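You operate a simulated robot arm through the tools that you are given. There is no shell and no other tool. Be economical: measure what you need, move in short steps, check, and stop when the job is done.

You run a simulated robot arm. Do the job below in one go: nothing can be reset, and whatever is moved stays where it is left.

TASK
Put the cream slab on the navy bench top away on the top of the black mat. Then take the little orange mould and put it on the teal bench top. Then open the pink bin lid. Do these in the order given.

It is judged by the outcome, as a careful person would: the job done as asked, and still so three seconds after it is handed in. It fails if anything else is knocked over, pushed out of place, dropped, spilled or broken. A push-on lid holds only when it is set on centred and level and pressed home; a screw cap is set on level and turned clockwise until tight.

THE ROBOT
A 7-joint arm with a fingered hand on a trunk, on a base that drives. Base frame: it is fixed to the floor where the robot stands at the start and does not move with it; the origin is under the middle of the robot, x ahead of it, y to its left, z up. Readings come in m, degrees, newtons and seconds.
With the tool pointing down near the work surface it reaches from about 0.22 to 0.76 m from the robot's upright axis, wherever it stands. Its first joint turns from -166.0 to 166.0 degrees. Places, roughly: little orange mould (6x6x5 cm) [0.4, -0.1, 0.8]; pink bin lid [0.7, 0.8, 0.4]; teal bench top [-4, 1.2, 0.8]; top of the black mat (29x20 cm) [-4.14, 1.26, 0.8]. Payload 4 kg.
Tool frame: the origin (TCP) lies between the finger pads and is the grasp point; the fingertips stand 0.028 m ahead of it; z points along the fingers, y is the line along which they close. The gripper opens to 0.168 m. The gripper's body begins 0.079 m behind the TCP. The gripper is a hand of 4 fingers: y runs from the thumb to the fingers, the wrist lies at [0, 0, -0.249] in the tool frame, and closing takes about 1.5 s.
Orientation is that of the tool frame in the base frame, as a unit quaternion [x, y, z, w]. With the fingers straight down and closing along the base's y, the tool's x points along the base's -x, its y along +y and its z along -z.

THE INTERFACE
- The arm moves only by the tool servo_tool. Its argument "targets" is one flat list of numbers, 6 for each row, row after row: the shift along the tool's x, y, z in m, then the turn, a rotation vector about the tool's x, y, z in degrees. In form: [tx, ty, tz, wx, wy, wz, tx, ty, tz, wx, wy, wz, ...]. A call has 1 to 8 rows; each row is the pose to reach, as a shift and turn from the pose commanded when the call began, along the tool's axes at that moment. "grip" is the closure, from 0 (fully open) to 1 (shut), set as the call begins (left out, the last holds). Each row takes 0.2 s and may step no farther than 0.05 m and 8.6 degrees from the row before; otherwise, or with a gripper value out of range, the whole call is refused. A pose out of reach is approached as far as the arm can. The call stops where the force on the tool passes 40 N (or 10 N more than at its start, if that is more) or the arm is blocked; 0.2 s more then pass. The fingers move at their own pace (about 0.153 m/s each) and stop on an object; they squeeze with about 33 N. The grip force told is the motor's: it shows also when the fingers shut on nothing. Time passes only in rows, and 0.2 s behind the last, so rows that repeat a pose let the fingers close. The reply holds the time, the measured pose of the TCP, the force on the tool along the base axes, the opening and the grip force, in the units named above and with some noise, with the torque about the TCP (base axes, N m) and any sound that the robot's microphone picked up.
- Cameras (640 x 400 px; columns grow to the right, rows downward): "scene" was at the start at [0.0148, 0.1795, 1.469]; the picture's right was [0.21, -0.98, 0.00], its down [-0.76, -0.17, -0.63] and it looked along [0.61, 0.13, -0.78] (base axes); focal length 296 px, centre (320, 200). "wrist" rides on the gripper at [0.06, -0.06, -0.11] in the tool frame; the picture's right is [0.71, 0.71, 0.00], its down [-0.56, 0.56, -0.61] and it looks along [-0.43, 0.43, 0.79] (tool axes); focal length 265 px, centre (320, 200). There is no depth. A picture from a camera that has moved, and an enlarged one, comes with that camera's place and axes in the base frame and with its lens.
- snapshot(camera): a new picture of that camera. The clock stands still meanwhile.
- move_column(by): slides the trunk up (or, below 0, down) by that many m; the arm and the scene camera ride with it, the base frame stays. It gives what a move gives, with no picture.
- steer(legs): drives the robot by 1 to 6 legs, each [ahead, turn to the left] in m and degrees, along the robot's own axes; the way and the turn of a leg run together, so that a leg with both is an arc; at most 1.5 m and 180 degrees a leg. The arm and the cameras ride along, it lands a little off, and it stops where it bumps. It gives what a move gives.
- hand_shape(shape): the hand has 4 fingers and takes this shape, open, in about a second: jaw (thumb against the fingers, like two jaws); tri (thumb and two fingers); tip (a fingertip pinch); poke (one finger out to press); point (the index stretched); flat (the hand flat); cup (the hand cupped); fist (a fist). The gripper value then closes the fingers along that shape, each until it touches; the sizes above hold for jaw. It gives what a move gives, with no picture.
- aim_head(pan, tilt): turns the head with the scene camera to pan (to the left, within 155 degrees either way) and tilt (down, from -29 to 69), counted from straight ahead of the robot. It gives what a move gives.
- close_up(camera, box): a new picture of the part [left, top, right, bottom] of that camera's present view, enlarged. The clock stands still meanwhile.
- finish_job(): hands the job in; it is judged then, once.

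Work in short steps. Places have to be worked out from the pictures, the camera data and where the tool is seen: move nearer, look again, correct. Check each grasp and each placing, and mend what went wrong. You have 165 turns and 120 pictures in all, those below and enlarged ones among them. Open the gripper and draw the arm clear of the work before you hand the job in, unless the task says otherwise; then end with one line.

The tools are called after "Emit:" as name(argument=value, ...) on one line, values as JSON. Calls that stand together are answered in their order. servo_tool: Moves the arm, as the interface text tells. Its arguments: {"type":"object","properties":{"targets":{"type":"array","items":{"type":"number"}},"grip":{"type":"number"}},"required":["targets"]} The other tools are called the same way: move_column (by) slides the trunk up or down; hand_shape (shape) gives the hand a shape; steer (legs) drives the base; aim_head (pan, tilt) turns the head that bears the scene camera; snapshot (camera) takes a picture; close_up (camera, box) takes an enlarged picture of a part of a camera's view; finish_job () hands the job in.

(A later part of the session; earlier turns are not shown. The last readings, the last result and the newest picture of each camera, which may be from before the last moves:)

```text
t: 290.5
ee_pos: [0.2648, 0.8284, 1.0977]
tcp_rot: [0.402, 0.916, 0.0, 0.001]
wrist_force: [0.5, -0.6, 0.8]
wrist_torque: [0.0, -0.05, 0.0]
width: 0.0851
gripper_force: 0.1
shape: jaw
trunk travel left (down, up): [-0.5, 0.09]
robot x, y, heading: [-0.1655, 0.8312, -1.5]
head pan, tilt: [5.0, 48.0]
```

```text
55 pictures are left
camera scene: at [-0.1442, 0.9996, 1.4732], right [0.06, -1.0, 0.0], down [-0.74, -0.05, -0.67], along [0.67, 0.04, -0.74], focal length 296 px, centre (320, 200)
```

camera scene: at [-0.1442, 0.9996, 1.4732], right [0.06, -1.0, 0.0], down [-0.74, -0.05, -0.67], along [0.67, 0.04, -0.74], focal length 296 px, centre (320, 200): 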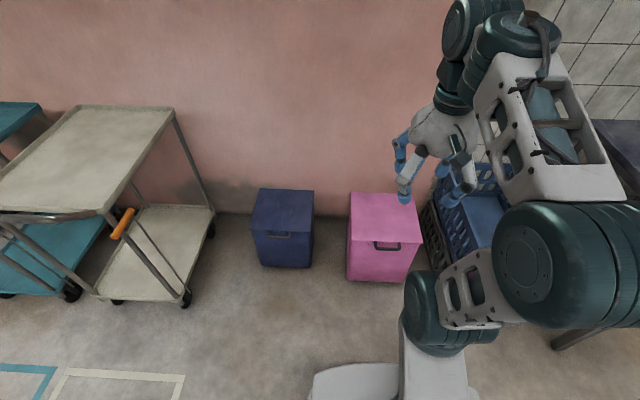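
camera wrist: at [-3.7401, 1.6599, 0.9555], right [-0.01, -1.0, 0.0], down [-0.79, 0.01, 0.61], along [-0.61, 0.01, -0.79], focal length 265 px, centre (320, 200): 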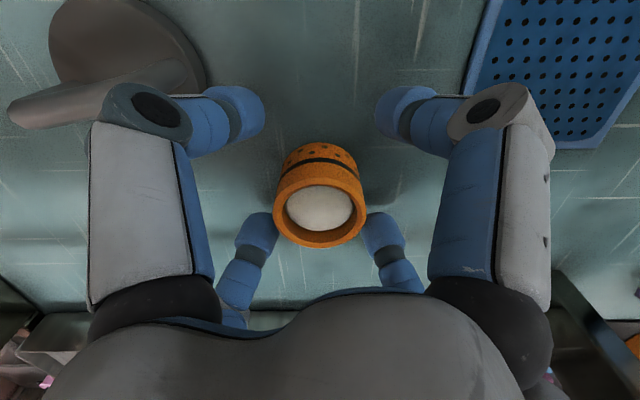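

Emit:
close_up(camera="scene", box=[330, 180, 440, 290])

```text
3.64 times, centred on (385, 235) of scene
camera zoom: at [-0.1442, 0.9996, 1.4732], right [0.06, -1.0, 0.0], down [-0.74, -0.05, -0.67], along [0.67, 0.04, -0.74], focal length 1078 px, centre (84, 73)
```

zoom: 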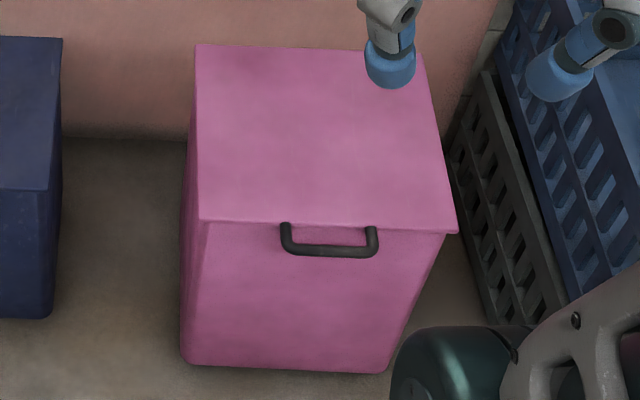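

The lid's front edge is at x≈0.60, y 0.60–0.905, z≈0.40, hinge at the wall side (x≈0.89), with a bar handle sticking out to (0.56, 0.754, 0.40). I will lift it from below with one finger held forward. First the hand shape and turning the yaw back.

Emit:
hand_shape(shape="point")

Emit:
servo_tool(targets=[0, 0, 0, 0, 0, -7.9, 0, 0, 0, 0, 0, -15.8, 0, 0, 0, 0, 0, -23.7, 0, 0, 0, 0, 0, -31.6, 0, 0, 0, 0, 0, -39.5, 0, 0, 0, 0, 0, -47.4])

Emit:
snapshot(camera="wrist")

Emit:
snapshot(camera="scene")

```text
t: 291.4
ee_pos: [0.2649, 0.8273, 1.0957]
tcp_rot: [0.401, 0.916, -0.001, 0.001]
wrist_force: [-0.6, -0.8, -0.6]
wrist_torque: [0.02, -0.02, 0.0]
width: 0.0001
gripper_force: 0.0
shape: point
trunk travel left (down, up): [-0.5, 0.09]
robot x, y, heading: [-0.1664, 0.8283, -1.5]
head pan, tilt: [5.0, 48.0]
```

```text
t: 292.8
ee_pos: [0.2651, 0.8281, 1.0957]
tcp_rot: [-0.001, 1.0, 0.0, 0.001]
wrist_force: [-0.1, -0.2, -0.7]
wrist_torque: [-0.01, -0.02, 0.03]
width: 0.0
gripper_force: 0.1
shape: point
trunk travel left (down, up): [-0.5, 0.09]
robot x, y, heading: [-0.1674, 0.8307, -1.3]
head pan, tilt: [5.0, 48.0]
```

```text
53 pictures are left
camera wrist: at [0.2044, 0.7685, 1.2067], right [-0.71, 0.71, 0.0], down [0.56, 0.56, 0.61], along [0.43, 0.43, -0.79], focal length 265 px, centre (320, 200)
```

wrist: 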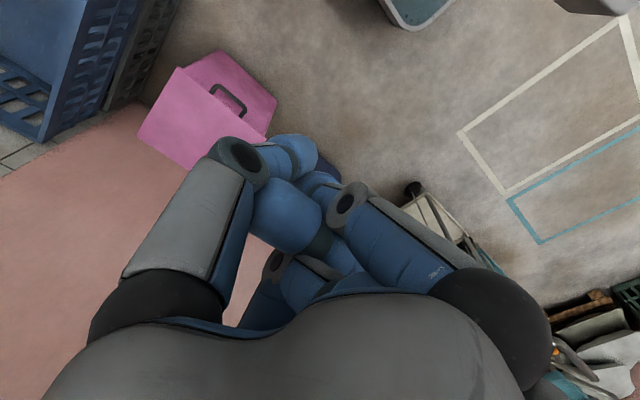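

```text
52 pictures are left
camera scene: at [-0.1443, 0.9995, 1.4732], right [0.06, -1.0, 0.0], down [-0.74, -0.05, -0.67], along [0.67, 0.04, -0.74], focal length 296 px, centre (320, 200)
```

scene: 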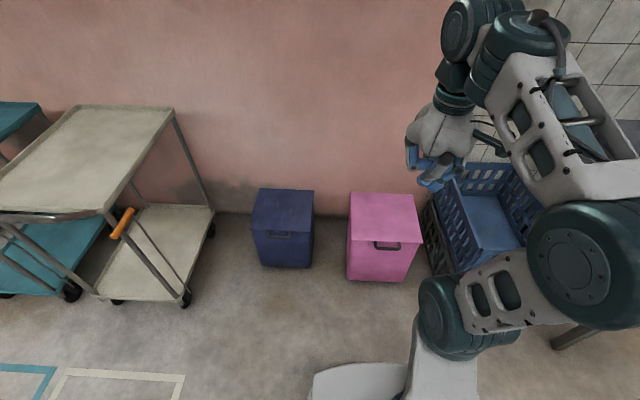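

I zoom in on the hand to see how the fingers stand.

Emit:
close_up(camera="scene", box=[380, 80, 500, 200])

```text
3.33 times, centred on (440, 140) of scene
camera zoom: at [-0.1443, 0.9995, 1.4732], right [0.06, -1.0, 0.0], down [-0.74, -0.05, -0.67], along [0.67, 0.04, -0.74], focal length 988 px, centre (-80, 400)
```

zoom: 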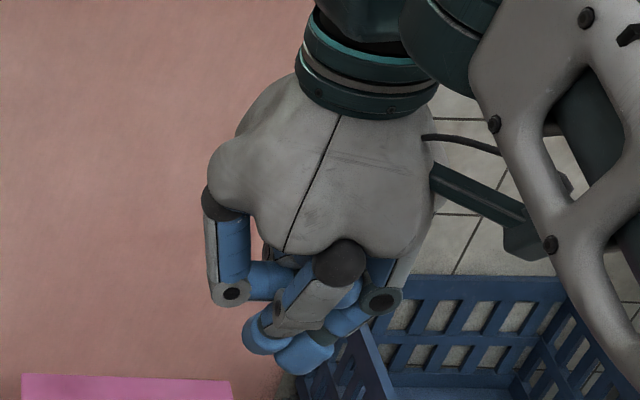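

The fingers look half folded because the old closure still applies. I set the closure to 0 in this shape and look again.

Emit:
servo_tool(targets=[0, 0, 0, 0, 0, 0, 0, 0, 0, 0, 0, 0, 0, 0, 0, 0, 0, 0, 0, 0, 0, 0, 0, 0], grip=0)

Emit:
snapshot(camera="wrist")

Emit:
close_up(camera="scene", box=[380, 80, 500, 200])

```text
t: 293.8
ee_pos: [0.2648, 0.8286, 1.0964]
tcp_rot: [-0.001, 1.0, -0.002, 0.0]
wrist_force: [0.2, 0.5, 0.7]
wrist_torque: [0.0, 0.02, 0.0]
width: 0.0002
gripper_force: 0.1
shape: point
trunk travel left (down, up): [-0.5, 0.09]
robot x, y, heading: [-0.1699, 0.8293, -1.6]
head pan, tilt: [5.0, 48.0]
```

```text
50 pictures are left
camera wrist: at [0.2042, 0.7687, 1.2067], right [-0.71, 0.71, 0.0], down [0.56, 0.56, 0.61], along [0.44, 0.43, -0.79], focal length 265 px, centre (320, 200)
```

wrist: 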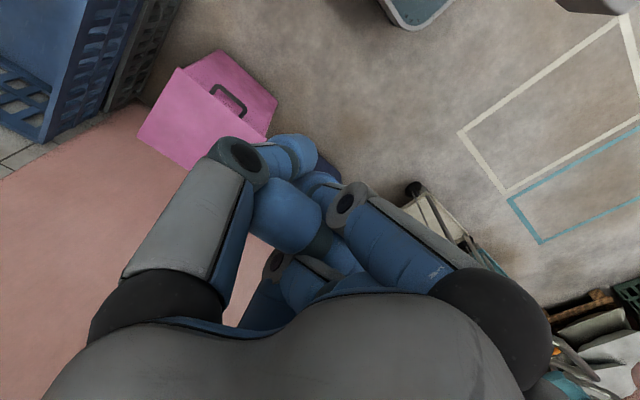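

```text
3.33 times, centred on (440, 140) of scene
camera zoom: at [-0.1443, 0.9995, 1.4732], right [0.06, -1.0, 0.0], down [-0.74, -0.05, -0.67], along [0.67, 0.04, -0.74], focal length 988 px, centre (-80, 400)
```

zoom: 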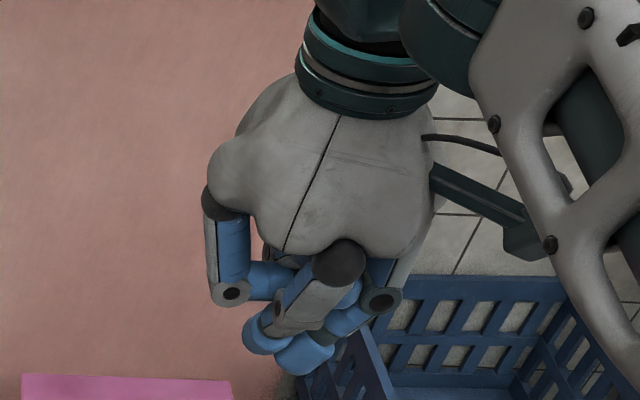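

"point" folds everything on this hand. I try "poke".

Emit:
hand_shape(shape="poke")

Emit:
close_up(camera="scene", box=[380, 80, 500, 200])

Emit:
snapshot(camera="wrist")

```text
t: 294.7
ee_pos: [0.265, 0.8277, 1.0959]
tcp_rot: [0.0, 1.0, -0.001, 0.0]
wrist_force: [0.1, 0.0, -0.1]
wrist_torque: [0.02, 0.01, -0.02]
width: 0.0
gripper_force: 0.1
shape: poke
trunk travel left (down, up): [-0.5, 0.09]
robot x, y, heading: [-0.1697, 0.8327, -1.6]
head pan, tilt: [5.0, 48.0]
```

```text
3.33 times, centred on (440, 140) of scene
camera zoom: at [-0.1443, 0.9995, 1.4732], right [0.06, -1.0, 0.0], down [-0.74, -0.05, -0.67], along [0.67, 0.04, -0.74], focal length 988 px, centre (-80, 400)
```

zoom: 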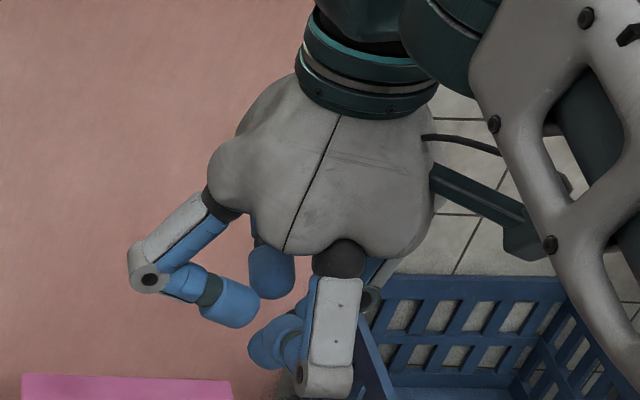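

```text
47 pictures are left
camera wrist: at [0.2042, 0.7687, 1.2067], right [-0.71, 0.71, 0.0], down [0.56, 0.56, 0.61], along [0.44, 0.43, -0.79], focal length 265 px, centre (320, 200)
```

wrist: 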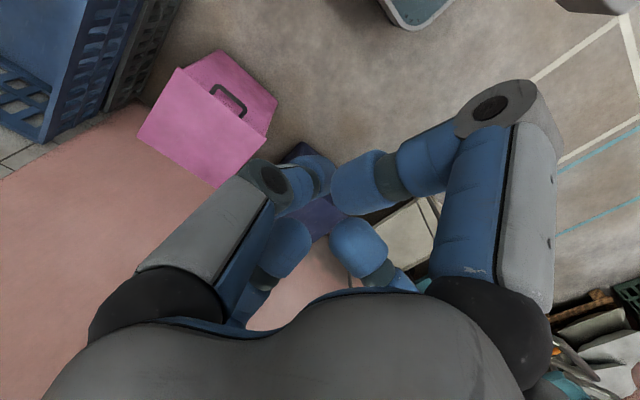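

Those shapes don't help. I go back to an open jaw: tilted 45° forward-down, its rear finger passes under the bar and can carry it along the arc. Setting that shape and tilt now.

Emit:
hand_shape(shape="jaw")

Emit:
servo_tool(targets=[0, -0.012, 0, 0, -7.5, 0, 0, -0.024, 0, 0, -15, 0, 0, -0.036, 0, 0, -22.5, 0, 0, -0.048, 0, 0, -30, 0, 0, -0.06, 0, 0, -37.5, 0, 0, -0.074, 0, 0, -45, 0], grip=0.2)

Emit:
move_column(by=-0.3)

Emit:
aim_head(pan=0, tilt=40)

Emit:
snapshot(camera="scene")

Emit:
snapshot(camera="wrist")

```text
t: 295.6
ee_pos: [0.2638, 0.8287, 1.0959]
tcp_rot: [0.0, 1.0, -0.001, 0.001]
wrist_force: [0.2, -0.4, 0.2]
wrist_torque: [0.02, 0.01, -0.02]
width: 0.1679
gripper_force: 0.1
shape: jaw
trunk travel left (down, up): [-0.5, 0.09]
robot x, y, heading: [-0.1682, 0.8286, -1.6]
head pan, tilt: [5.0, 48.0]
```

```text
t: 297.0
ee_pos: [0.2657, 0.7551, 1.0977]
tcp_rot: [0.0, 0.923, 0.0, 0.384]
wrist_force: [0.1, 0.3, 0.5]
wrist_torque: [-0.03, -0.02, 0.0]
width: 0.1346
gripper_force: 0.1
shape: jaw
trunk travel left (down, up): [-0.5, 0.09]
robot x, y, heading: [-0.1703, 0.8321, -1.5]
head pan, tilt: [5.0, 48.0]
```

```text
t: 300.0
ee_pos: [0.2639, 0.755, 0.7967]
tcp_rot: [0.0, 0.924, -0.001, 0.382]
wrist_force: [0.6, -0.2, 0.4]
wrist_torque: [0.01, 0.0, 0.01]
width: 0.1348
gripper_force: 0.1
shape: jaw
trunk travel left (down, up): [-0.2, 0.39]
robot x, y, heading: [-0.1679, 0.8299, -1.1]
head pan, tilt: [5.0, 48.0]
```

```text
t: 300.7
ee_pos: [0.2648, 0.755, 0.7969]
tcp_rot: [0.0, 0.924, -0.001, 0.383]
wrist_force: [-0.2, -0.3, 0.2]
wrist_torque: [-0.01, 0.01, 0.02]
width: 0.1349
gripper_force: 0.2
shape: jaw
trunk travel left (down, up): [-0.2, 0.39]
robot x, y, heading: [-0.1704, 0.8305, -1.6]
head pan, tilt: [0.0, 40.0]
```

```text
46 pictures are left
camera scene: at [-0.138, 0.9925, 1.1846], right [-0.03, -1.0, 0.0], down [-0.64, 0.02, -0.77], along [0.77, -0.02, -0.64], focal length 296 px, centre (320, 200)
```

scene: 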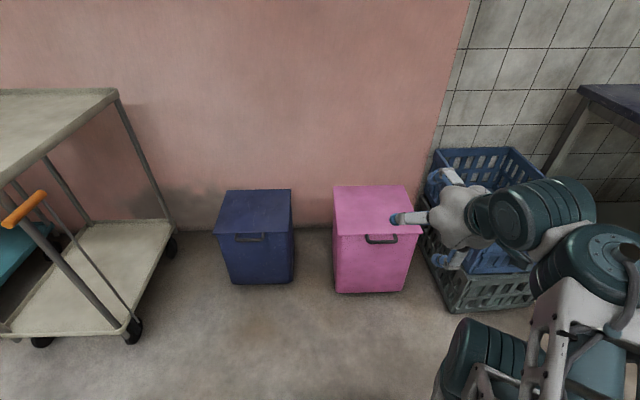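

```text
45 pictures are left
camera wrist: at [0.1447, 0.695, 0.833], right [-0.5, 0.71, -0.5], down [-0.04, 0.56, 0.83], along [0.87, 0.43, -0.25], focal length 265 px, centre (320, 200)
```

wrist: 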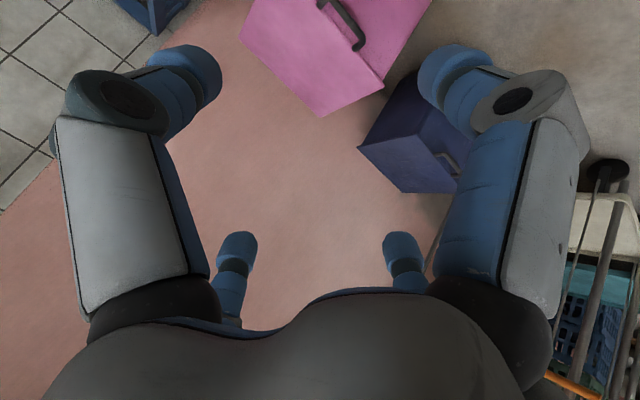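

I zoom on the handle from this lower viewpoint to fix its height.

Emit:
close_up(camera="scene", box=[320, 170, 440, 300])

```text
3.08 times, centred on (380, 235) of scene
camera zoom: at [-0.138, 0.9925, 1.1846], right [-0.03, -1.0, 0.0], down [-0.64, 0.02, -0.77], along [0.77, -0.02, -0.64], focal length 912 px, centre (135, 92)
```

zoom: 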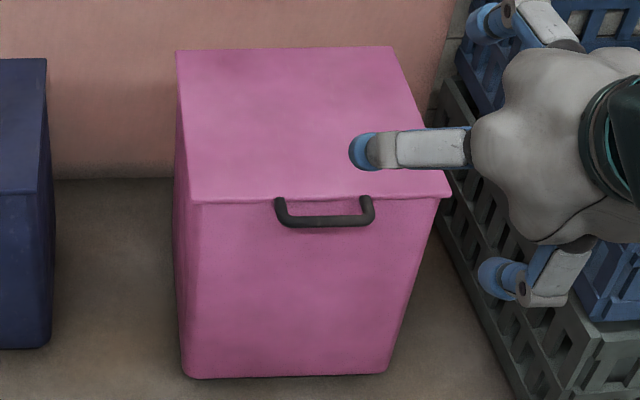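

Bar centre is (0.56, 0.76, 0.407), half-length 5 cm, lid front edge x 0.594. I drive 0.15 m nearer and pitch the tool to about 20° below horizontal.

Emit:
steer(legs=[[0.15, 0]])

Emit:
servo_tool(targets=[0, 0, 0, 0, -8.4, 0, 0, 0, 0, 0, -16.8, 0, 0, 0, 0, 0, -25, 0, 0, 0, 0, 0, -25, 0])

Emit:
snapshot(camera="scene")

```text
t: 302.1
ee_pos: [0.4161, 0.7514, 0.7973]
tcp_rot: [0.0, 0.924, -0.001, 0.383]
wrist_force: [0.0, 0.3, -0.5]
wrist_torque: [0.02, 0.0, -0.02]
width: 0.1347
gripper_force: 0.0
shape: jaw
trunk travel left (down, up): [-0.2, 0.39]
robot x, y, heading: [-0.0173, 0.8267, -1.5]
head pan, tilt: [0.0, 40.0]
```

```text
t: 303.1
ee_pos: [0.3985, 0.768, 0.8287]
tcp_rot: [0.0, 0.819, 0.0, 0.574]
wrist_force: [-0.3, 0.2, 0.1]
wrist_torque: [-0.02, -0.04, -0.02]
width: 0.1343
gripper_force: 0.0
shape: jaw
out of reach, approached as far as the arm can: row 2, 3, 4
trunk travel left (down, up): [-0.2, 0.39]
robot x, y, heading: [-0.0164, 0.8263, -1.2]
head pan, tilt: [0.0, 40.0]
```

```text
43 pictures are left
camera scene: at [0.0127, 0.9886, 1.1846], right [-0.02, -1.0, 0.0], down [-0.64, 0.02, -0.77], along [0.77, -0.02, -0.64], focal length 296 px, centre (320, 200)
```

scene: 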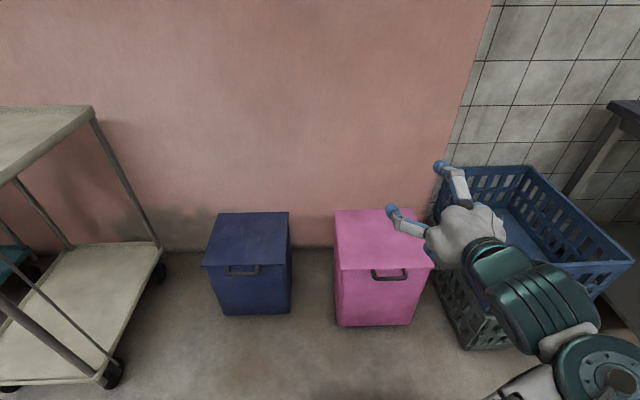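

The orientation is right; the arm was just too close to the body. I back off 0.12 m, lower the trunk 0.2 m, and move the open jaw to (0.50, 0.76, 0.445) in front of the bar.

Emit:
steer(legs=[[-0.12, 0]])

Emit:
move_column(by=-0.2)

Emit:
servo_tool(targets=[0.014, -0.001, 0.0387, 0, 0, 0, 0.028, -0.002, 0.0773, 0, 0, 0, 0.042, -0.004, 0.116, 0, 0, 0, 0.0557, -0.005, 0.1546, 0, 0, 0, 0.0696, -0.006, 0.193, 0, 0, 0, 0.0835, -0.007, 0.232, 0, 0, 0, 0.0974, -0.008, 0.2706, 0, 0, 0])

Emit:
snapshot(camera="scene")

Emit:
snapshot(camera="wrist")

```text
t: 304.3
ee_pos: [0.2781, 0.7704, 0.8284]
tcp_rot: [0.0, 0.82, -0.001, 0.573]
wrist_force: [0.5, -0.1, 0.0]
wrist_torque: [0.02, 0.0, 0.0]
width: 0.1346
gripper_force: 0.1
shape: jaw
trunk travel left (down, up): [-0.2, 0.39]
robot x, y, heading: [-0.1356, 0.827, -1.4]
head pan, tilt: [0.0, 40.0]
```

```text
t: 306.5
ee_pos: [0.2786, 0.7697, 0.6267]
tcp_rot: [0.0, 0.82, -0.001, 0.573]
wrist_force: [-0.3, 0.2, 0.4]
wrist_torque: [0.03, 0.01, 0.0]
width: 0.1345
gripper_force: 0.2
shape: jaw
trunk travel left (down, up): [0.0, 0.59]
robot x, y, heading: [-0.1362, 0.8292, -1.3]
head pan, tilt: [0.0, 40.0]
```

```text
t: 308.1
ee_pos: [0.5005, 0.7605, 0.4422]
tcp_rot: [-0.001, 0.82, -0.001, 0.572]
wrist_force: [-0.2, 0.7, 0.0]
wrist_torque: [0.01, -0.02, -0.04]
width: 0.1343
gripper_force: 0.0
shape: jaw
out of reach, approached as far as the arm can: row 1, 2, 3
trunk travel left (down, up): [0.0, 0.59]
robot x, y, heading: [-0.1402, 0.8339, -1.3]
head pan, tilt: [0.0, 40.0]
```

```text
42 pictures are left
camera scene: at [-0.1077, 0.9918, 0.9846], right [-0.02, -1.0, 0.0], down [-0.64, 0.02, -0.77], along [0.77, -0.02, -0.64], focal length 296 px, centre (320, 200)
```

scene: 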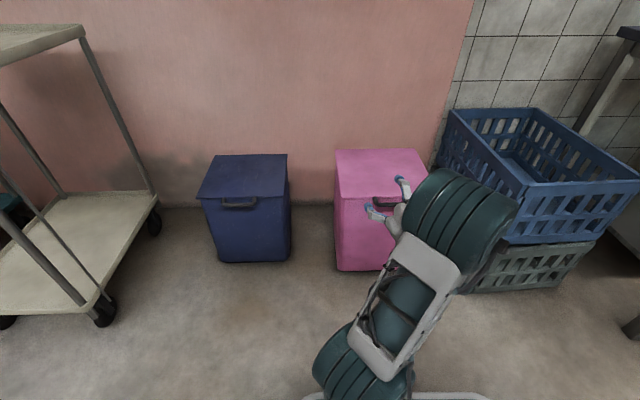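

```text
41 pictures are left
camera wrist: at [0.3759, 0.701, 0.4243], right [-0.24, 0.71, -0.67], down [-0.38, 0.56, 0.73], along [0.89, 0.43, 0.14], focal length 265 px, centre (320, 200)
```

wrist: 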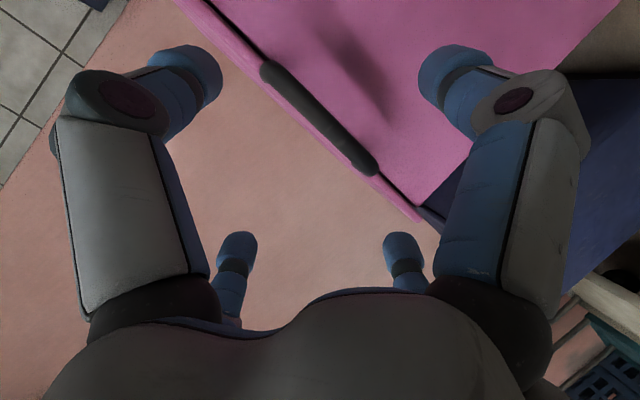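

The wrist view confirms the bar at about (0.56, 0.75, 0.408), the bottom finger below it. I slide forward 7 cm so that the bar lies inside the open jaw.

Emit:
servo_tool(targets=[-0.009, -0.003, 0.022, 0, 0, 0, -0.018, -0.0055, 0.045, 0, 0, 0, -0.028, -0.0055, 0.067, 0, 0, 0])

Emit:
snapshot(camera="wrist")

```text
t: 308.9
ee_pos: [0.5712, 0.7579, 0.4468]
tcp_rot: [0.0, 0.82, -0.002, 0.573]
wrist_force: [0.6, 0.6, -0.3]
wrist_torque: [0.01, -0.03, 0.04]
width: 0.1344
gripper_force: 0.1
shape: jaw
trunk travel left (down, up): [0.0, 0.59]
robot x, y, heading: [-0.1416, 0.8317, -1.2]
head pan, tilt: [0.0, 40.0]
```

```text
40 pictures are left
camera wrist: at [0.4481, 0.6971, 0.4287], right [-0.24, 0.71, -0.67], down [-0.38, 0.56, 0.73], along [0.89, 0.43, 0.14], focal length 265 px, centre (320, 200)
```

wrist: 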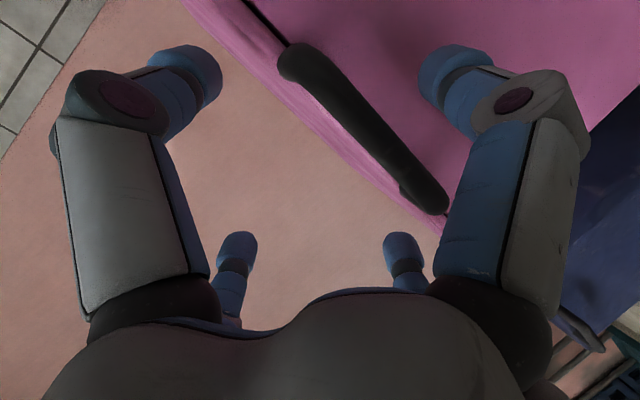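

By position the bottom finger is now under the bar. I raise the trunk 4 cm and read the force.

Emit:
move_column(by=0.04)

Emit:
snapshot(camera="wrist")

Emit:
snapshot(camera="scene")

```text
t: 309.7
ee_pos: [0.5713, 0.7563, 0.4862]
tcp_rot: [-0.001, 0.82, -0.001, 0.573]
wrist_force: [-0.2, -0.2, -0.8]
wrist_torque: [0.01, -0.05, -0.04]
width: 0.1345
gripper_force: 0.1
shape: jaw
trunk travel left (down, up): [-0.04, 0.55]
robot x, y, heading: [-0.1379, 0.8305, -1.6]
head pan, tilt: [0.0, 40.0]
```

```text
39 pictures are left
camera wrist: at [0.4478, 0.6973, 0.4685], right [-0.24, 0.71, -0.67], down [-0.38, 0.56, 0.73], along [0.89, 0.43, 0.14], focal length 265 px, centre (320, 200)
```

wrist: 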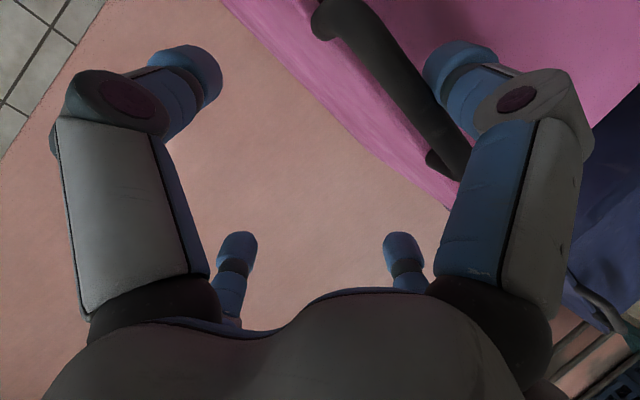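

```text
38 pictures are left
camera scene: at [-0.1073, 0.9917, 1.0247], right [-0.03, -1.0, 0.0], down [-0.64, 0.02, -0.77], along [0.77, -0.02, -0.64], focal length 296 px, centre (320, 200)
```

scene: 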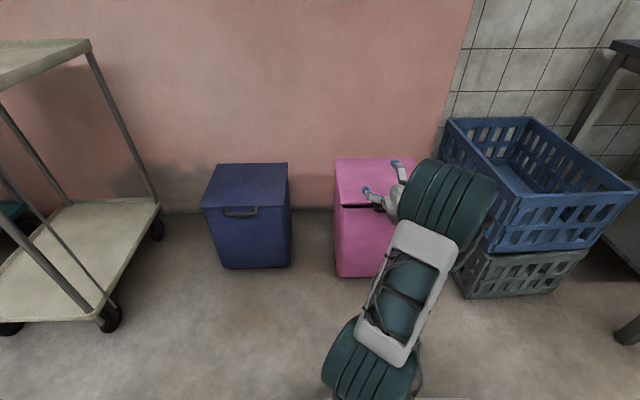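

A dark slit shows below the lid. I zoom to see if it is already lifting.

Emit:
close_up(camera="scene", box=[325, 145, 425, 225])

```text
5.00 times, centred on (375, 185) of scene
camera zoom: at [-0.1073, 0.9917, 1.0247], right [-0.03, -1.0, 0.0], down [-0.64, 0.02, -0.77], along [0.77, -0.02, -0.64], focal length 1482 px, centre (45, 275)
```

zoom: 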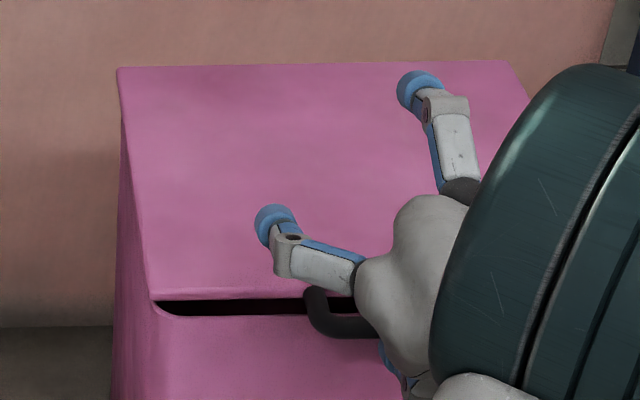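

The lid is lifting on the finger. I raise the trunk another 8 cm.

Emit:
move_column(by=0.08)

Emit:
snapshot(camera="scene")

Emit:
snapshot(camera="wrist")

```text
t: 310.9
ee_pos: [0.5712, 0.7569, 0.567]
tcp_rot: [0.001, 0.82, -0.002, 0.573]
wrist_force: [-0.4, -0.8, -0.7]
wrist_torque: [-0.02, 0.04, 0.0]
width: 0.1346
gripper_force: 0.0
shape: jaw
trunk travel left (down, up): [-0.12, 0.47]
robot x, y, heading: [-0.1368, 0.8282, -1.5]
head pan, tilt: [0.0, 40.0]
```

```text
36 pictures are left
camera scene: at [-0.1073, 0.9917, 1.1046], right [-0.02, -1.0, 0.0], down [-0.64, 0.02, -0.77], along [0.77, -0.02, -0.64], focal length 296 px, centre (320, 200)
```

scene: 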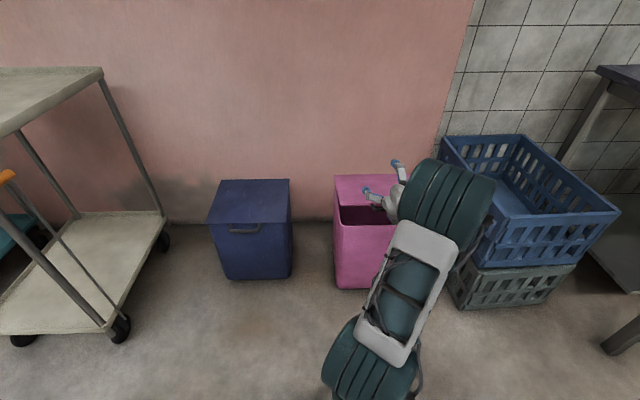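

```text
35 pictures are left
camera wrist: at [0.4478, 0.6973, 0.5486], right [-0.24, 0.71, -0.67], down [-0.38, 0.56, 0.73], along [0.89, 0.43, 0.14], focal length 265 px, centre (320, 200)
```

wrist: 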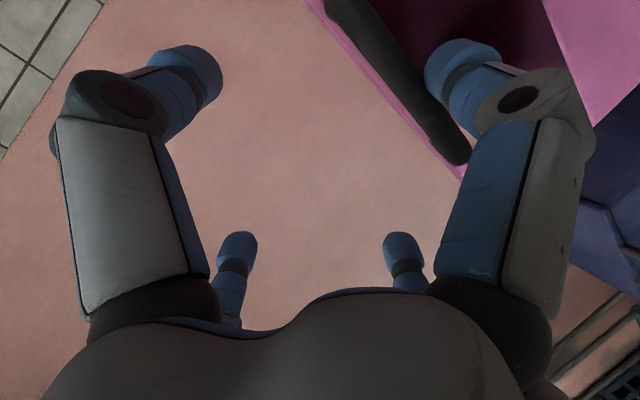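

Lid is at about 18°. I now follow the arc with the arm: 9.5 cm ahead, 10 cm up, pitching the tool 15° further down, to about 40°.

Emit:
servo_tool(targets=[-0.019, 0, 0.019, 0, 3, 0, -0.046, 0, 0.028, 0, 6, 0, -0.073, 0, 0.037, 0, 9, 0, -0.1, 0, 0.046, 0, 12, 0, -0.1265, 0, 0.0551, 0, 15, 0])

Emit:
snapshot(camera="scene")

Emit:
snapshot(camera="wrist")

```text
t: 312.1
ee_pos: [0.6664, 0.7576, 0.6662]
tcp_rot: [0.0, 0.888, 0.0, 0.46]
wrist_force: [0.3, 0.1, -2.2]
wrist_torque: [-0.06, -0.11, -0.01]
width: 0.1348
gripper_force: 0.1
shape: jaw
trunk travel left (down, up): [-0.12, 0.47]
robot x, y, heading: [-0.1389, 0.8302, -1.4]
head pan, tilt: [0.0, 40.0]
```

```text
34 pictures are left
camera scene: at [-0.1071, 0.9917, 1.1045], right [-0.03, -1.0, 0.0], down [-0.64, 0.02, -0.77], along [0.77, -0.02, -0.64], focal length 296 px, centre (320, 200)
```

scene: 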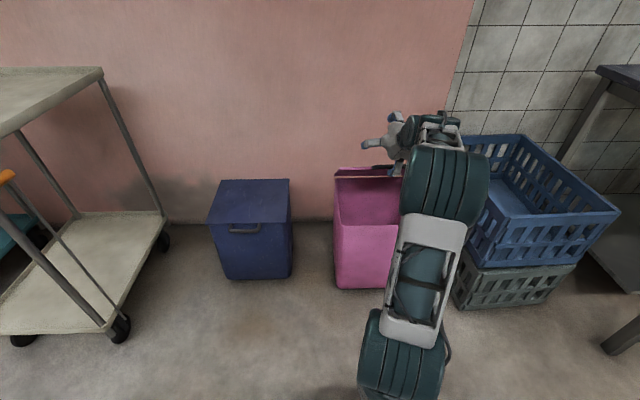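

```text
33 pictures are left
camera wrist: at [0.5423, 0.6975, 0.6814], right [-0.41, 0.71, -0.58], down [-0.18, 0.56, 0.81], along [0.9, 0.43, -0.1], focal length 265 px, centre (320, 200)
```

wrist: 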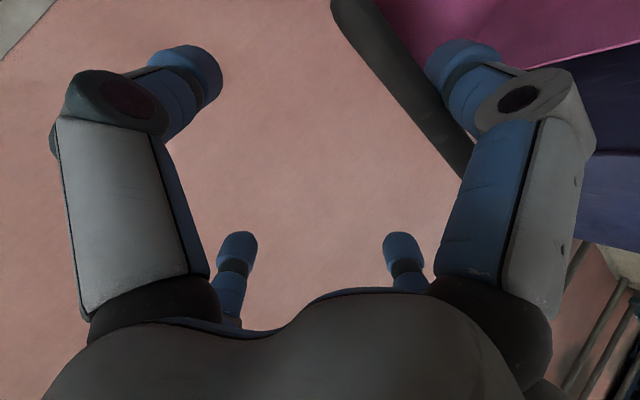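

About 40–45°, bar well caged. To save reach I now carry on with trunk and base: up 4 cm, ahead 5 cm, up 4 cm, ahead 6 cm.

Emit:
move_column(by=0.04)

Emit:
steer(legs=[[0.05, 0]])

Emit:
move_column(by=0.04)

Emit:
steer(legs=[[0.06, 0]])

Emit:
snapshot(camera="scene")

Emit:
snapshot(camera="wrist")

```text
t: 312.9
ee_pos: [0.6656, 0.7559, 0.7073]
tcp_rot: [0.0, 0.887, -0.001, 0.461]
wrist_force: [-2.7, -1.1, 0.8]
wrist_torque: [-0.02, 0.2, 0.01]
width: 0.1345
gripper_force: 0.0
shape: jaw
trunk travel left (down, up): [-0.16, 0.43]
robot x, y, heading: [-0.139, 0.8288, -1.4]
head pan, tilt: [0.0, 40.0]
```

```text
t: 313.9
ee_pos: [0.717, 0.7563, 0.7062]
tcp_rot: [0.0, 0.887, -0.001, 0.461]
wrist_force: [-1.5, -0.3, -0.3]
wrist_torque: [-0.01, 0.0, -0.01]
width: 0.1344
gripper_force: 0.0
shape: jaw
trunk travel left (down, up): [-0.16, 0.43]
robot x, y, heading: [-0.0873, 0.8275, -1.0]
head pan, tilt: [0.0, 40.0]
```

```text
t: 314.7
ee_pos: [0.7166, 0.7571, 0.7471]
tcp_rot: [-0.001, 0.887, -0.001, 0.461]
wrist_force: [-2.9, 0.2, 0.2]
wrist_torque: [0.0, 0.13, -0.03]
width: 0.1344
gripper_force: 0.1
shape: jaw
trunk travel left (down, up): [-0.2, 0.39]
robot x, y, heading: [-0.0868, 0.8276, -1.3]
head pan, tilt: [0.0, 40.0]
```

```text
t: 315.7
ee_pos: [0.777, 0.7539, 0.7466]
tcp_rot: [0.001, 0.888, -0.002, 0.461]
wrist_force: [0.2, -0.4, -0.1]
wrist_torque: [0.02, 0.04, 0.01]
width: 0.1345
gripper_force: 0.2
shape: jaw
trunk travel left (down, up): [-0.2, 0.39]
robot x, y, heading: [-0.0246, 0.8252, -1.5]
head pan, tilt: [0.0, 40.0]
```

```text
32 pictures are left
camera scene: at [0.0024, 0.989, 1.1846], right [-0.02, -1.0, 0.0], down [-0.64, 0.02, -0.77], along [0.77, -0.02, -0.64], focal length 296 px, centre (320, 200)
```

scene: 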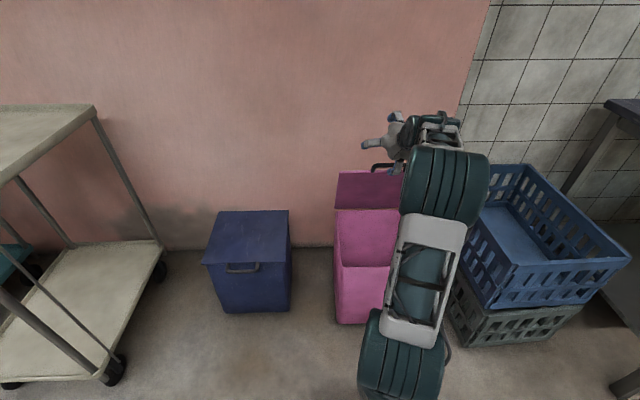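

```text
31 pictures are left
camera wrist: at [0.6519, 0.6947, 0.7615], right [-0.41, 0.71, -0.58], down [-0.18, 0.56, 0.81], along [0.9, 0.43, -0.1], focal length 265 px, centre (320, 200)
```

wrist: 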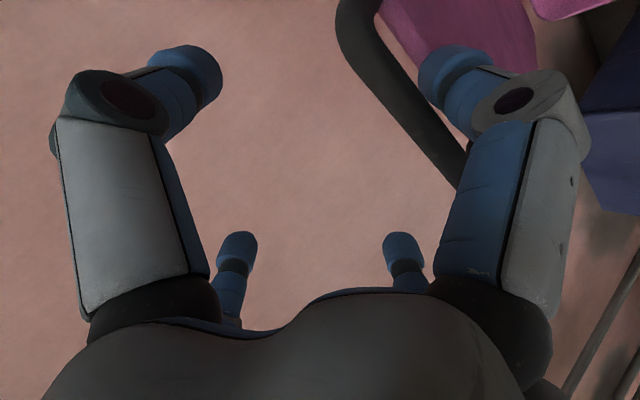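

Lid is at about 64°. I drive another 8 cm ahead, then pitch the hand steeper so that it straddles the lid's rim.

Emit:
steer(legs=[[0.08, 0]])

Emit:
servo_tool(targets=[0, 0, 0, 0, 6, 0, 0, 0, 0, 0, 12, 0, 0, 0, 0, 0, 18, 0, 0, 0, 0, 0, 25, 0])

Emit:
snapshot(camera="scene")

Emit:
snapshot(camera="wrist")

```text
t: 316.7
ee_pos: [0.8561, 0.7523, 0.7471]
tcp_rot: [-0.001, 0.888, -0.001, 0.461]
wrist_force: [0.0, 0.2, -0.8]
wrist_torque: [-0.03, 0.01, -0.01]
width: 0.1344
gripper_force: 0.1
shape: jaw
trunk travel left (down, up): [-0.2, 0.39]
robot x, y, heading: [0.0503, 0.8229, -1.6]
head pan, tilt: [0.0, 40.0]
```

```text
t: 317.7
ee_pos: [0.8554, 0.7527, 0.7467]
tcp_rot: [0.001, 0.966, -0.001, 0.258]
wrist_force: [-0.9, 0.7, 1.0]
wrist_torque: [0.01, 0.03, 0.0]
width: 0.1343
gripper_force: 0.0
shape: jaw
trunk travel left (down, up): [-0.2, 0.39]
robot x, y, heading: [0.052, 0.8257, -1.4]
head pan, tilt: [0.0, 40.0]
```

```text
30 pictures are left
camera scene: at [0.082, 0.9871, 1.1846], right [-0.03, -1.0, 0.0], down [-0.64, 0.02, -0.77], along [0.77, -0.02, -0.64], focal length 296 px, centre (320, 200)
```

scene: 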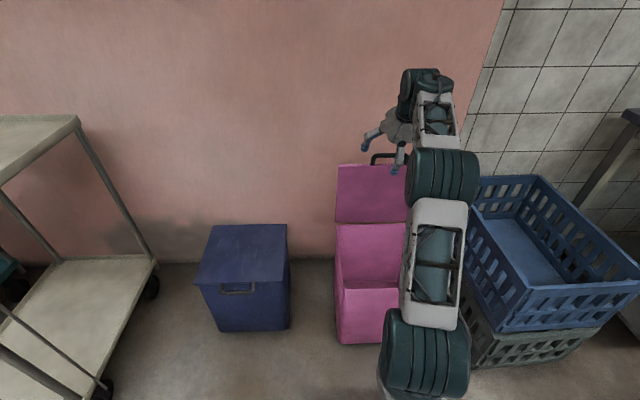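

```text
29 pictures are left
camera wrist: at [0.7489, 0.693, 0.8128], right [-0.61, 0.71, -0.35], down [0.18, 0.56, 0.81], along [0.77, 0.43, -0.47], focal length 265 px, centre (320, 200)
```

wrist: 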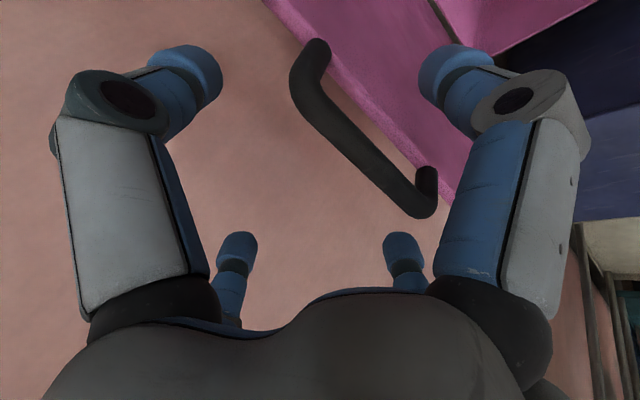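

The lid stands at roughly 80° with the bar inside the jaw. I lower the hand 2.5 cm along and close the fingers on the handle.

Emit:
servo_tool(targets=[0.006, 0, 0.011, 0, 0, 0, 0.0125, 0, 0.0217, 0, 0, 0])

Emit:
servo_tool(targets=[0, 0, 0, 0, 0, 0, 0, 0, 0, 0, 0, 0, 0, 0, 0, 0, 0, 0, 0, 0, 0, 0, 0, 0, 0, 0, 0, 0, 0, 0, 0, 0, 0, 0, 0, 0], grip=0.85)

Emit:
snapshot(camera="wrist")

Emit:
snapshot(camera="scene")

```text
t: 318.3
ee_pos: [0.8571, 0.752, 0.7221]
tcp_rot: [0.001, 0.966, -0.001, 0.258]
wrist_force: [-0.5, 0.4, -0.1]
wrist_torque: [0.0, 0.02, 0.02]
width: 0.1344
gripper_force: 0.1
shape: jaw
trunk travel left (down, up): [-0.2, 0.39]
robot x, y, heading: [0.0539, 0.8252, -1.4]
head pan, tilt: [0.0, 40.0]
```

```text
t: 319.7
ee_pos: [0.8559, 0.7516, 0.7211]
tcp_rot: [0.001, 0.967, -0.001, 0.257]
wrist_force: [-5.3, 1.4, -2.8]
wrist_torque: [-0.01, 1.37, -0.01]
width: 0.0218
gripper_force: 32.6
shape: jaw
trunk travel left (down, up): [-0.2, 0.39]
robot x, y, heading: [0.0534, 0.8244, -1.2]
head pan, tilt: [0.0, 40.0]
```

```text
28 pictures are left
camera wrist: at [0.7491, 0.6925, 0.7872], right [-0.61, 0.71, -0.35], down [0.18, 0.56, 0.81], along [0.77, 0.43, -0.47], focal length 265 px, centre (320, 200)
```

wrist: 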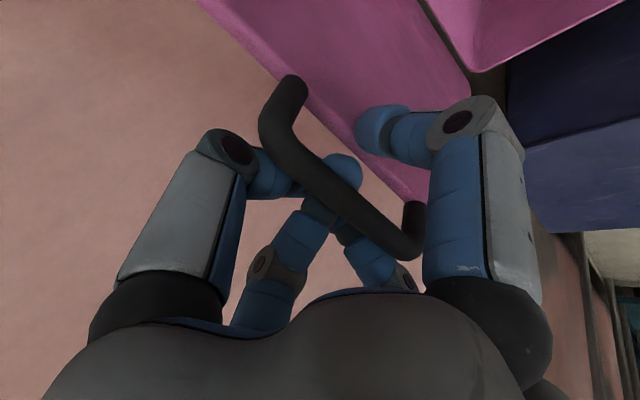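

```text
27 pictures are left
camera scene: at [0.0822, 0.987, 1.1845], right [-0.03, -1.0, 0.0], down [-0.64, 0.02, -0.77], along [0.77, -0.02, -0.64], focal length 296 px, centre (320, 200)
```

scene: 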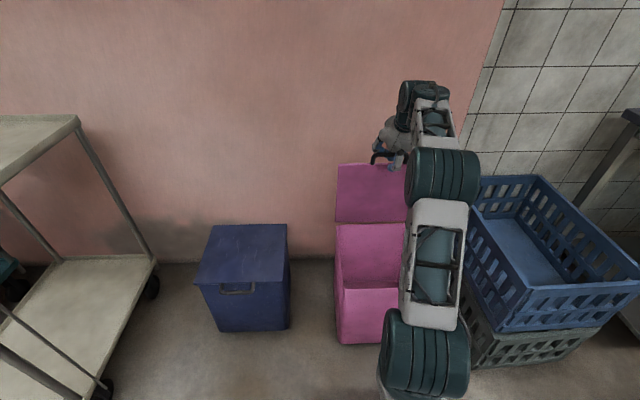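

The fingers hold the handle. I drive 5 cm ahead to swing the lid towards vertical, and check the force.

Emit:
steer(legs=[[0.05, 0]])

Emit:
snapshot(camera="wrist")

Emit:
snapshot(camera="scene")

```text
t: 320.8
ee_pos: [0.9023, 0.7532, 0.7236]
tcp_rot: [0.0, 0.968, -0.001, 0.252]
wrist_force: [-8.2, 0.6, 11.8]
wrist_torque: [0.0, 2.49, -0.11]
width: 0.024
gripper_force: 32.6
shape: jaw
trunk travel left (down, up): [-0.2, 0.39]
robot x, y, heading: [0.101, 0.8217, -1.6]
head pan, tilt: [0.0, 40.0]
stopped in leg 1: the force on the tool passed its limit at 41 N (the readings are from after the stop); the commanded pose is now the measured one
```

```text
26 pictures are left
camera wrist: at [0.7959, 0.6927, 0.7909], right [-0.62, 0.71, -0.35], down [0.19, 0.56, 0.81], along [0.76, 0.43, -0.48], focal length 265 px, centre (320, 200)
```

wrist: 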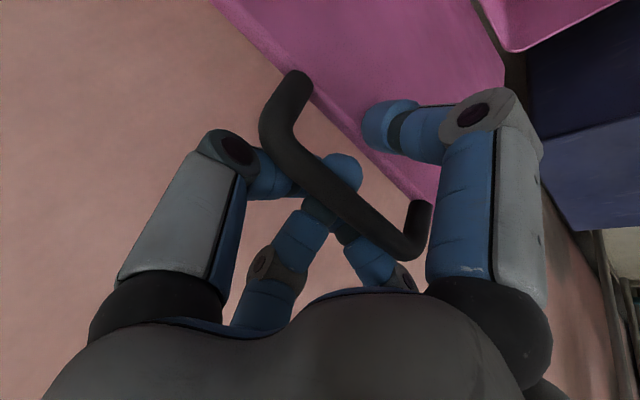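

```text
25 pictures are left
camera scene: at [0.1311, 0.9859, 1.1846], right [-0.02, -1.0, 0.0], down [-0.64, 0.02, -0.77], along [0.77, -0.02, -0.64], focal length 296 px, centre (320, 200)
```

scene: 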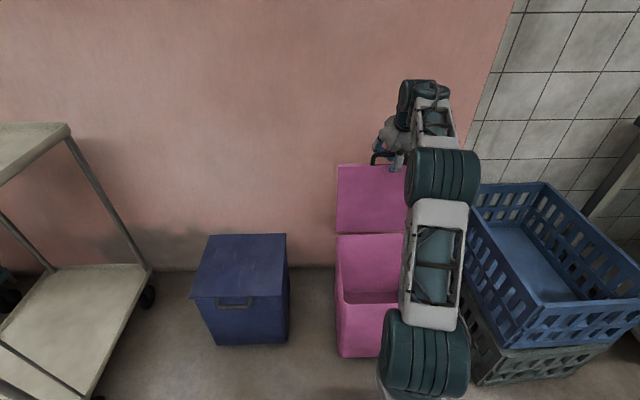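

The lid is about vertical (≈92°); the rigid hold stresses it. I loosen the fingers partway so that the rear finger still backs the lid, and see which way it leans.

Emit:
servo_tool(targets=[0, 0, 0, 0, 0, 0, 0, 0, 0, 0, 0, 0, 0, 0, 0, 0, 0, 0, 0, 0, 0, 0, 0, 0], grip=0.5)

Emit:
snapshot(camera="wrist")

Emit:
close_up(camera="scene", box=[320, 60, 500, 370])

```text
t: 321.8
ee_pos: [0.9028, 0.7531, 0.7212]
tcp_rot: [-0.001, 0.968, 0.0, 0.253]
wrist_force: [-0.2, 0.9, -0.4]
wrist_torque: [0.02, -0.01, 0.0]
width: 0.0834
gripper_force: 0.1
shape: jaw
trunk travel left (down, up): [-0.2, 0.39]
robot x, y, heading: [0.1022, 0.8217, -1.5]
head pan, tilt: [0.0, 40.0]
```

```text
24 pictures are left
camera wrist: at [0.7977, 0.6925, 0.7889], right [-0.62, 0.71, -0.35], down [0.19, 0.56, 0.81], along [0.76, 0.43, -0.48], focal length 265 px, centre (320, 200)
```

wrist: 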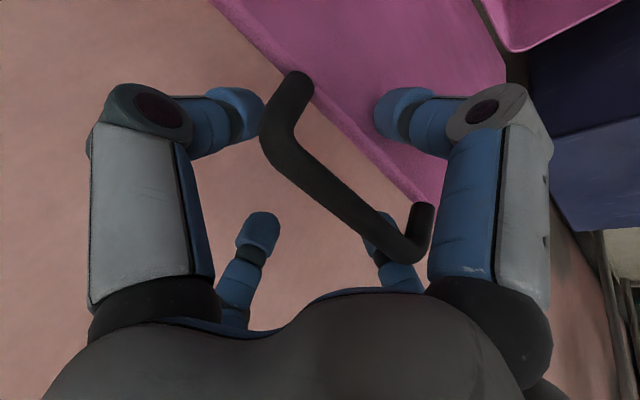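

```text
1.29 times, centred on (410, 215) of scene
camera zoom: at [0.1327, 0.9858, 1.1846], right [-0.02, -1.0, 0.0], down [-0.64, 0.02, -0.77], along [0.77, -0.02, -0.64], focal length 382 px, centre (204, 181)
```

zoom: 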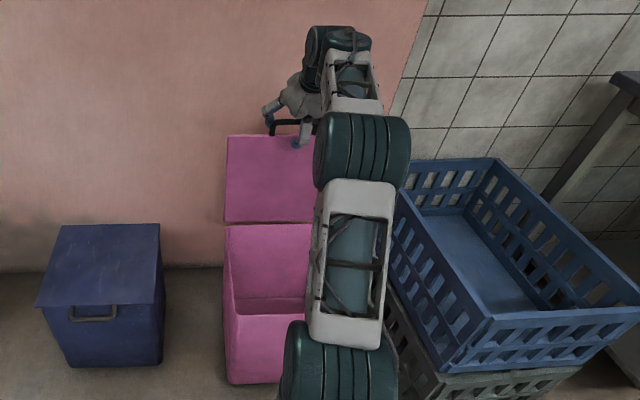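

The lid did not move when released and no force remains. I nudge 2.5 cm further with the loosened hand to get it past vertical if its hinge allows.

Emit:
steer(legs=[[0.025, 0]])

Emit:
snapshot(camera="wrist")

```text
t: 322.6
ee_pos: [0.9271, 0.752, 0.7245]
tcp_rot: [0.0, 0.968, -0.001, 0.252]
wrist_force: [-19.0, 0.4, 13.1]
wrist_torque: [0.0, 1.59, -0.02]
width: 0.089
gripper_force: 0.0
shape: jaw
trunk travel left (down, up): [-0.2, 0.39]
robot x, y, heading: [0.1279, 0.8192, -1.6]
head pan, tilt: [0.0, 40.0]
```

```text
22 pictures are left
camera wrist: at [0.8203, 0.6918, 0.7912], right [-0.62, 0.71, -0.35], down [0.19, 0.56, 0.81], along [0.76, 0.43, -0.48], focal length 265 px, centre (320, 200)
```

wrist: 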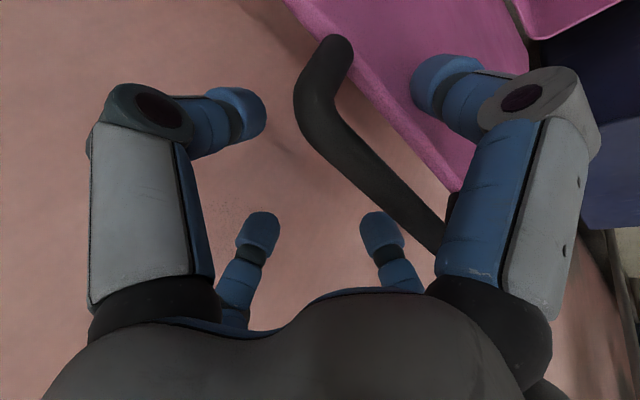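

The lid resists: it is at its stop, just past vertical. I back off 3 cm, then look whether it stays.

Emit:
steer(legs=[[-0.04, 0]])

Emit:
snapshot(camera="wrist")

```text
t: 323.5
ee_pos: [0.8876, 0.752, 0.7219]
tcp_rot: [-0.001, 0.968, 0.0, 0.251]
wrist_force: [-0.4, -0.1, 0.0]
wrist_torque: [-0.03, 0.0, 0.0]
width: 0.0838
gripper_force: 0.0
shape: jaw
trunk travel left (down, up): [-0.2, 0.39]
robot x, y, heading: [0.0866, 0.8242, -1.6]
head pan, tilt: [0.0, 40.0]
```

```text
21 pictures are left
camera wrist: at [0.7819, 0.6929, 0.7893], right [-0.62, 0.71, -0.35], down [0.19, 0.56, 0.81], along [0.76, 0.43, -0.48], focal length 265 px, centre (320, 200)
```

wrist: 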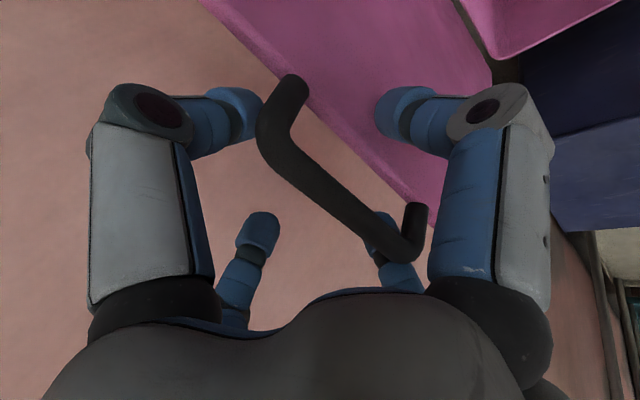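

The bar rests against a finger perhaps. I open the jaw fully to 13 cm, and see whether the lid follows the rear finger or stays.

Emit:
servo_tool(targets=[0, 0, 0, 0, 0, 0, 0, 0, 0, 0, 0, 0, 0, 0, 0, 0, 0, 0, 0, 0, 0, 0, 0, 0], grip=0.15)

Emit:
snapshot(camera="wrist")

```text
t: 324.5
ee_pos: [0.887, 0.7524, 0.7216]
tcp_rot: [0.0, 0.968, -0.002, 0.252]
wrist_force: [0.1, -0.3, 0.1]
wrist_torque: [0.04, 0.0, 0.0]
width: 0.1421
gripper_force: 0.0
shape: jaw
trunk travel left (down, up): [-0.2, 0.39]
robot x, y, heading: [0.0908, 0.8229, -1.5]
head pan, tilt: [0.0, 40.0]
```

```text
20 pictures are left
camera wrist: at [0.7818, 0.6929, 0.7894], right [-0.62, 0.71, -0.35], down [0.19, 0.56, 0.81], along [0.76, 0.43, -0.48], focal length 265 px, centre (320, 200)
```

wrist: 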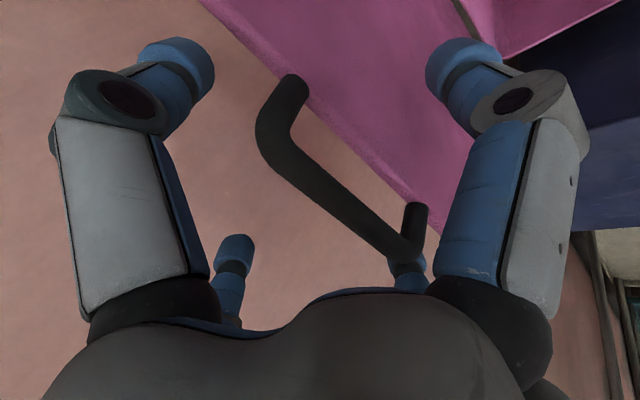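

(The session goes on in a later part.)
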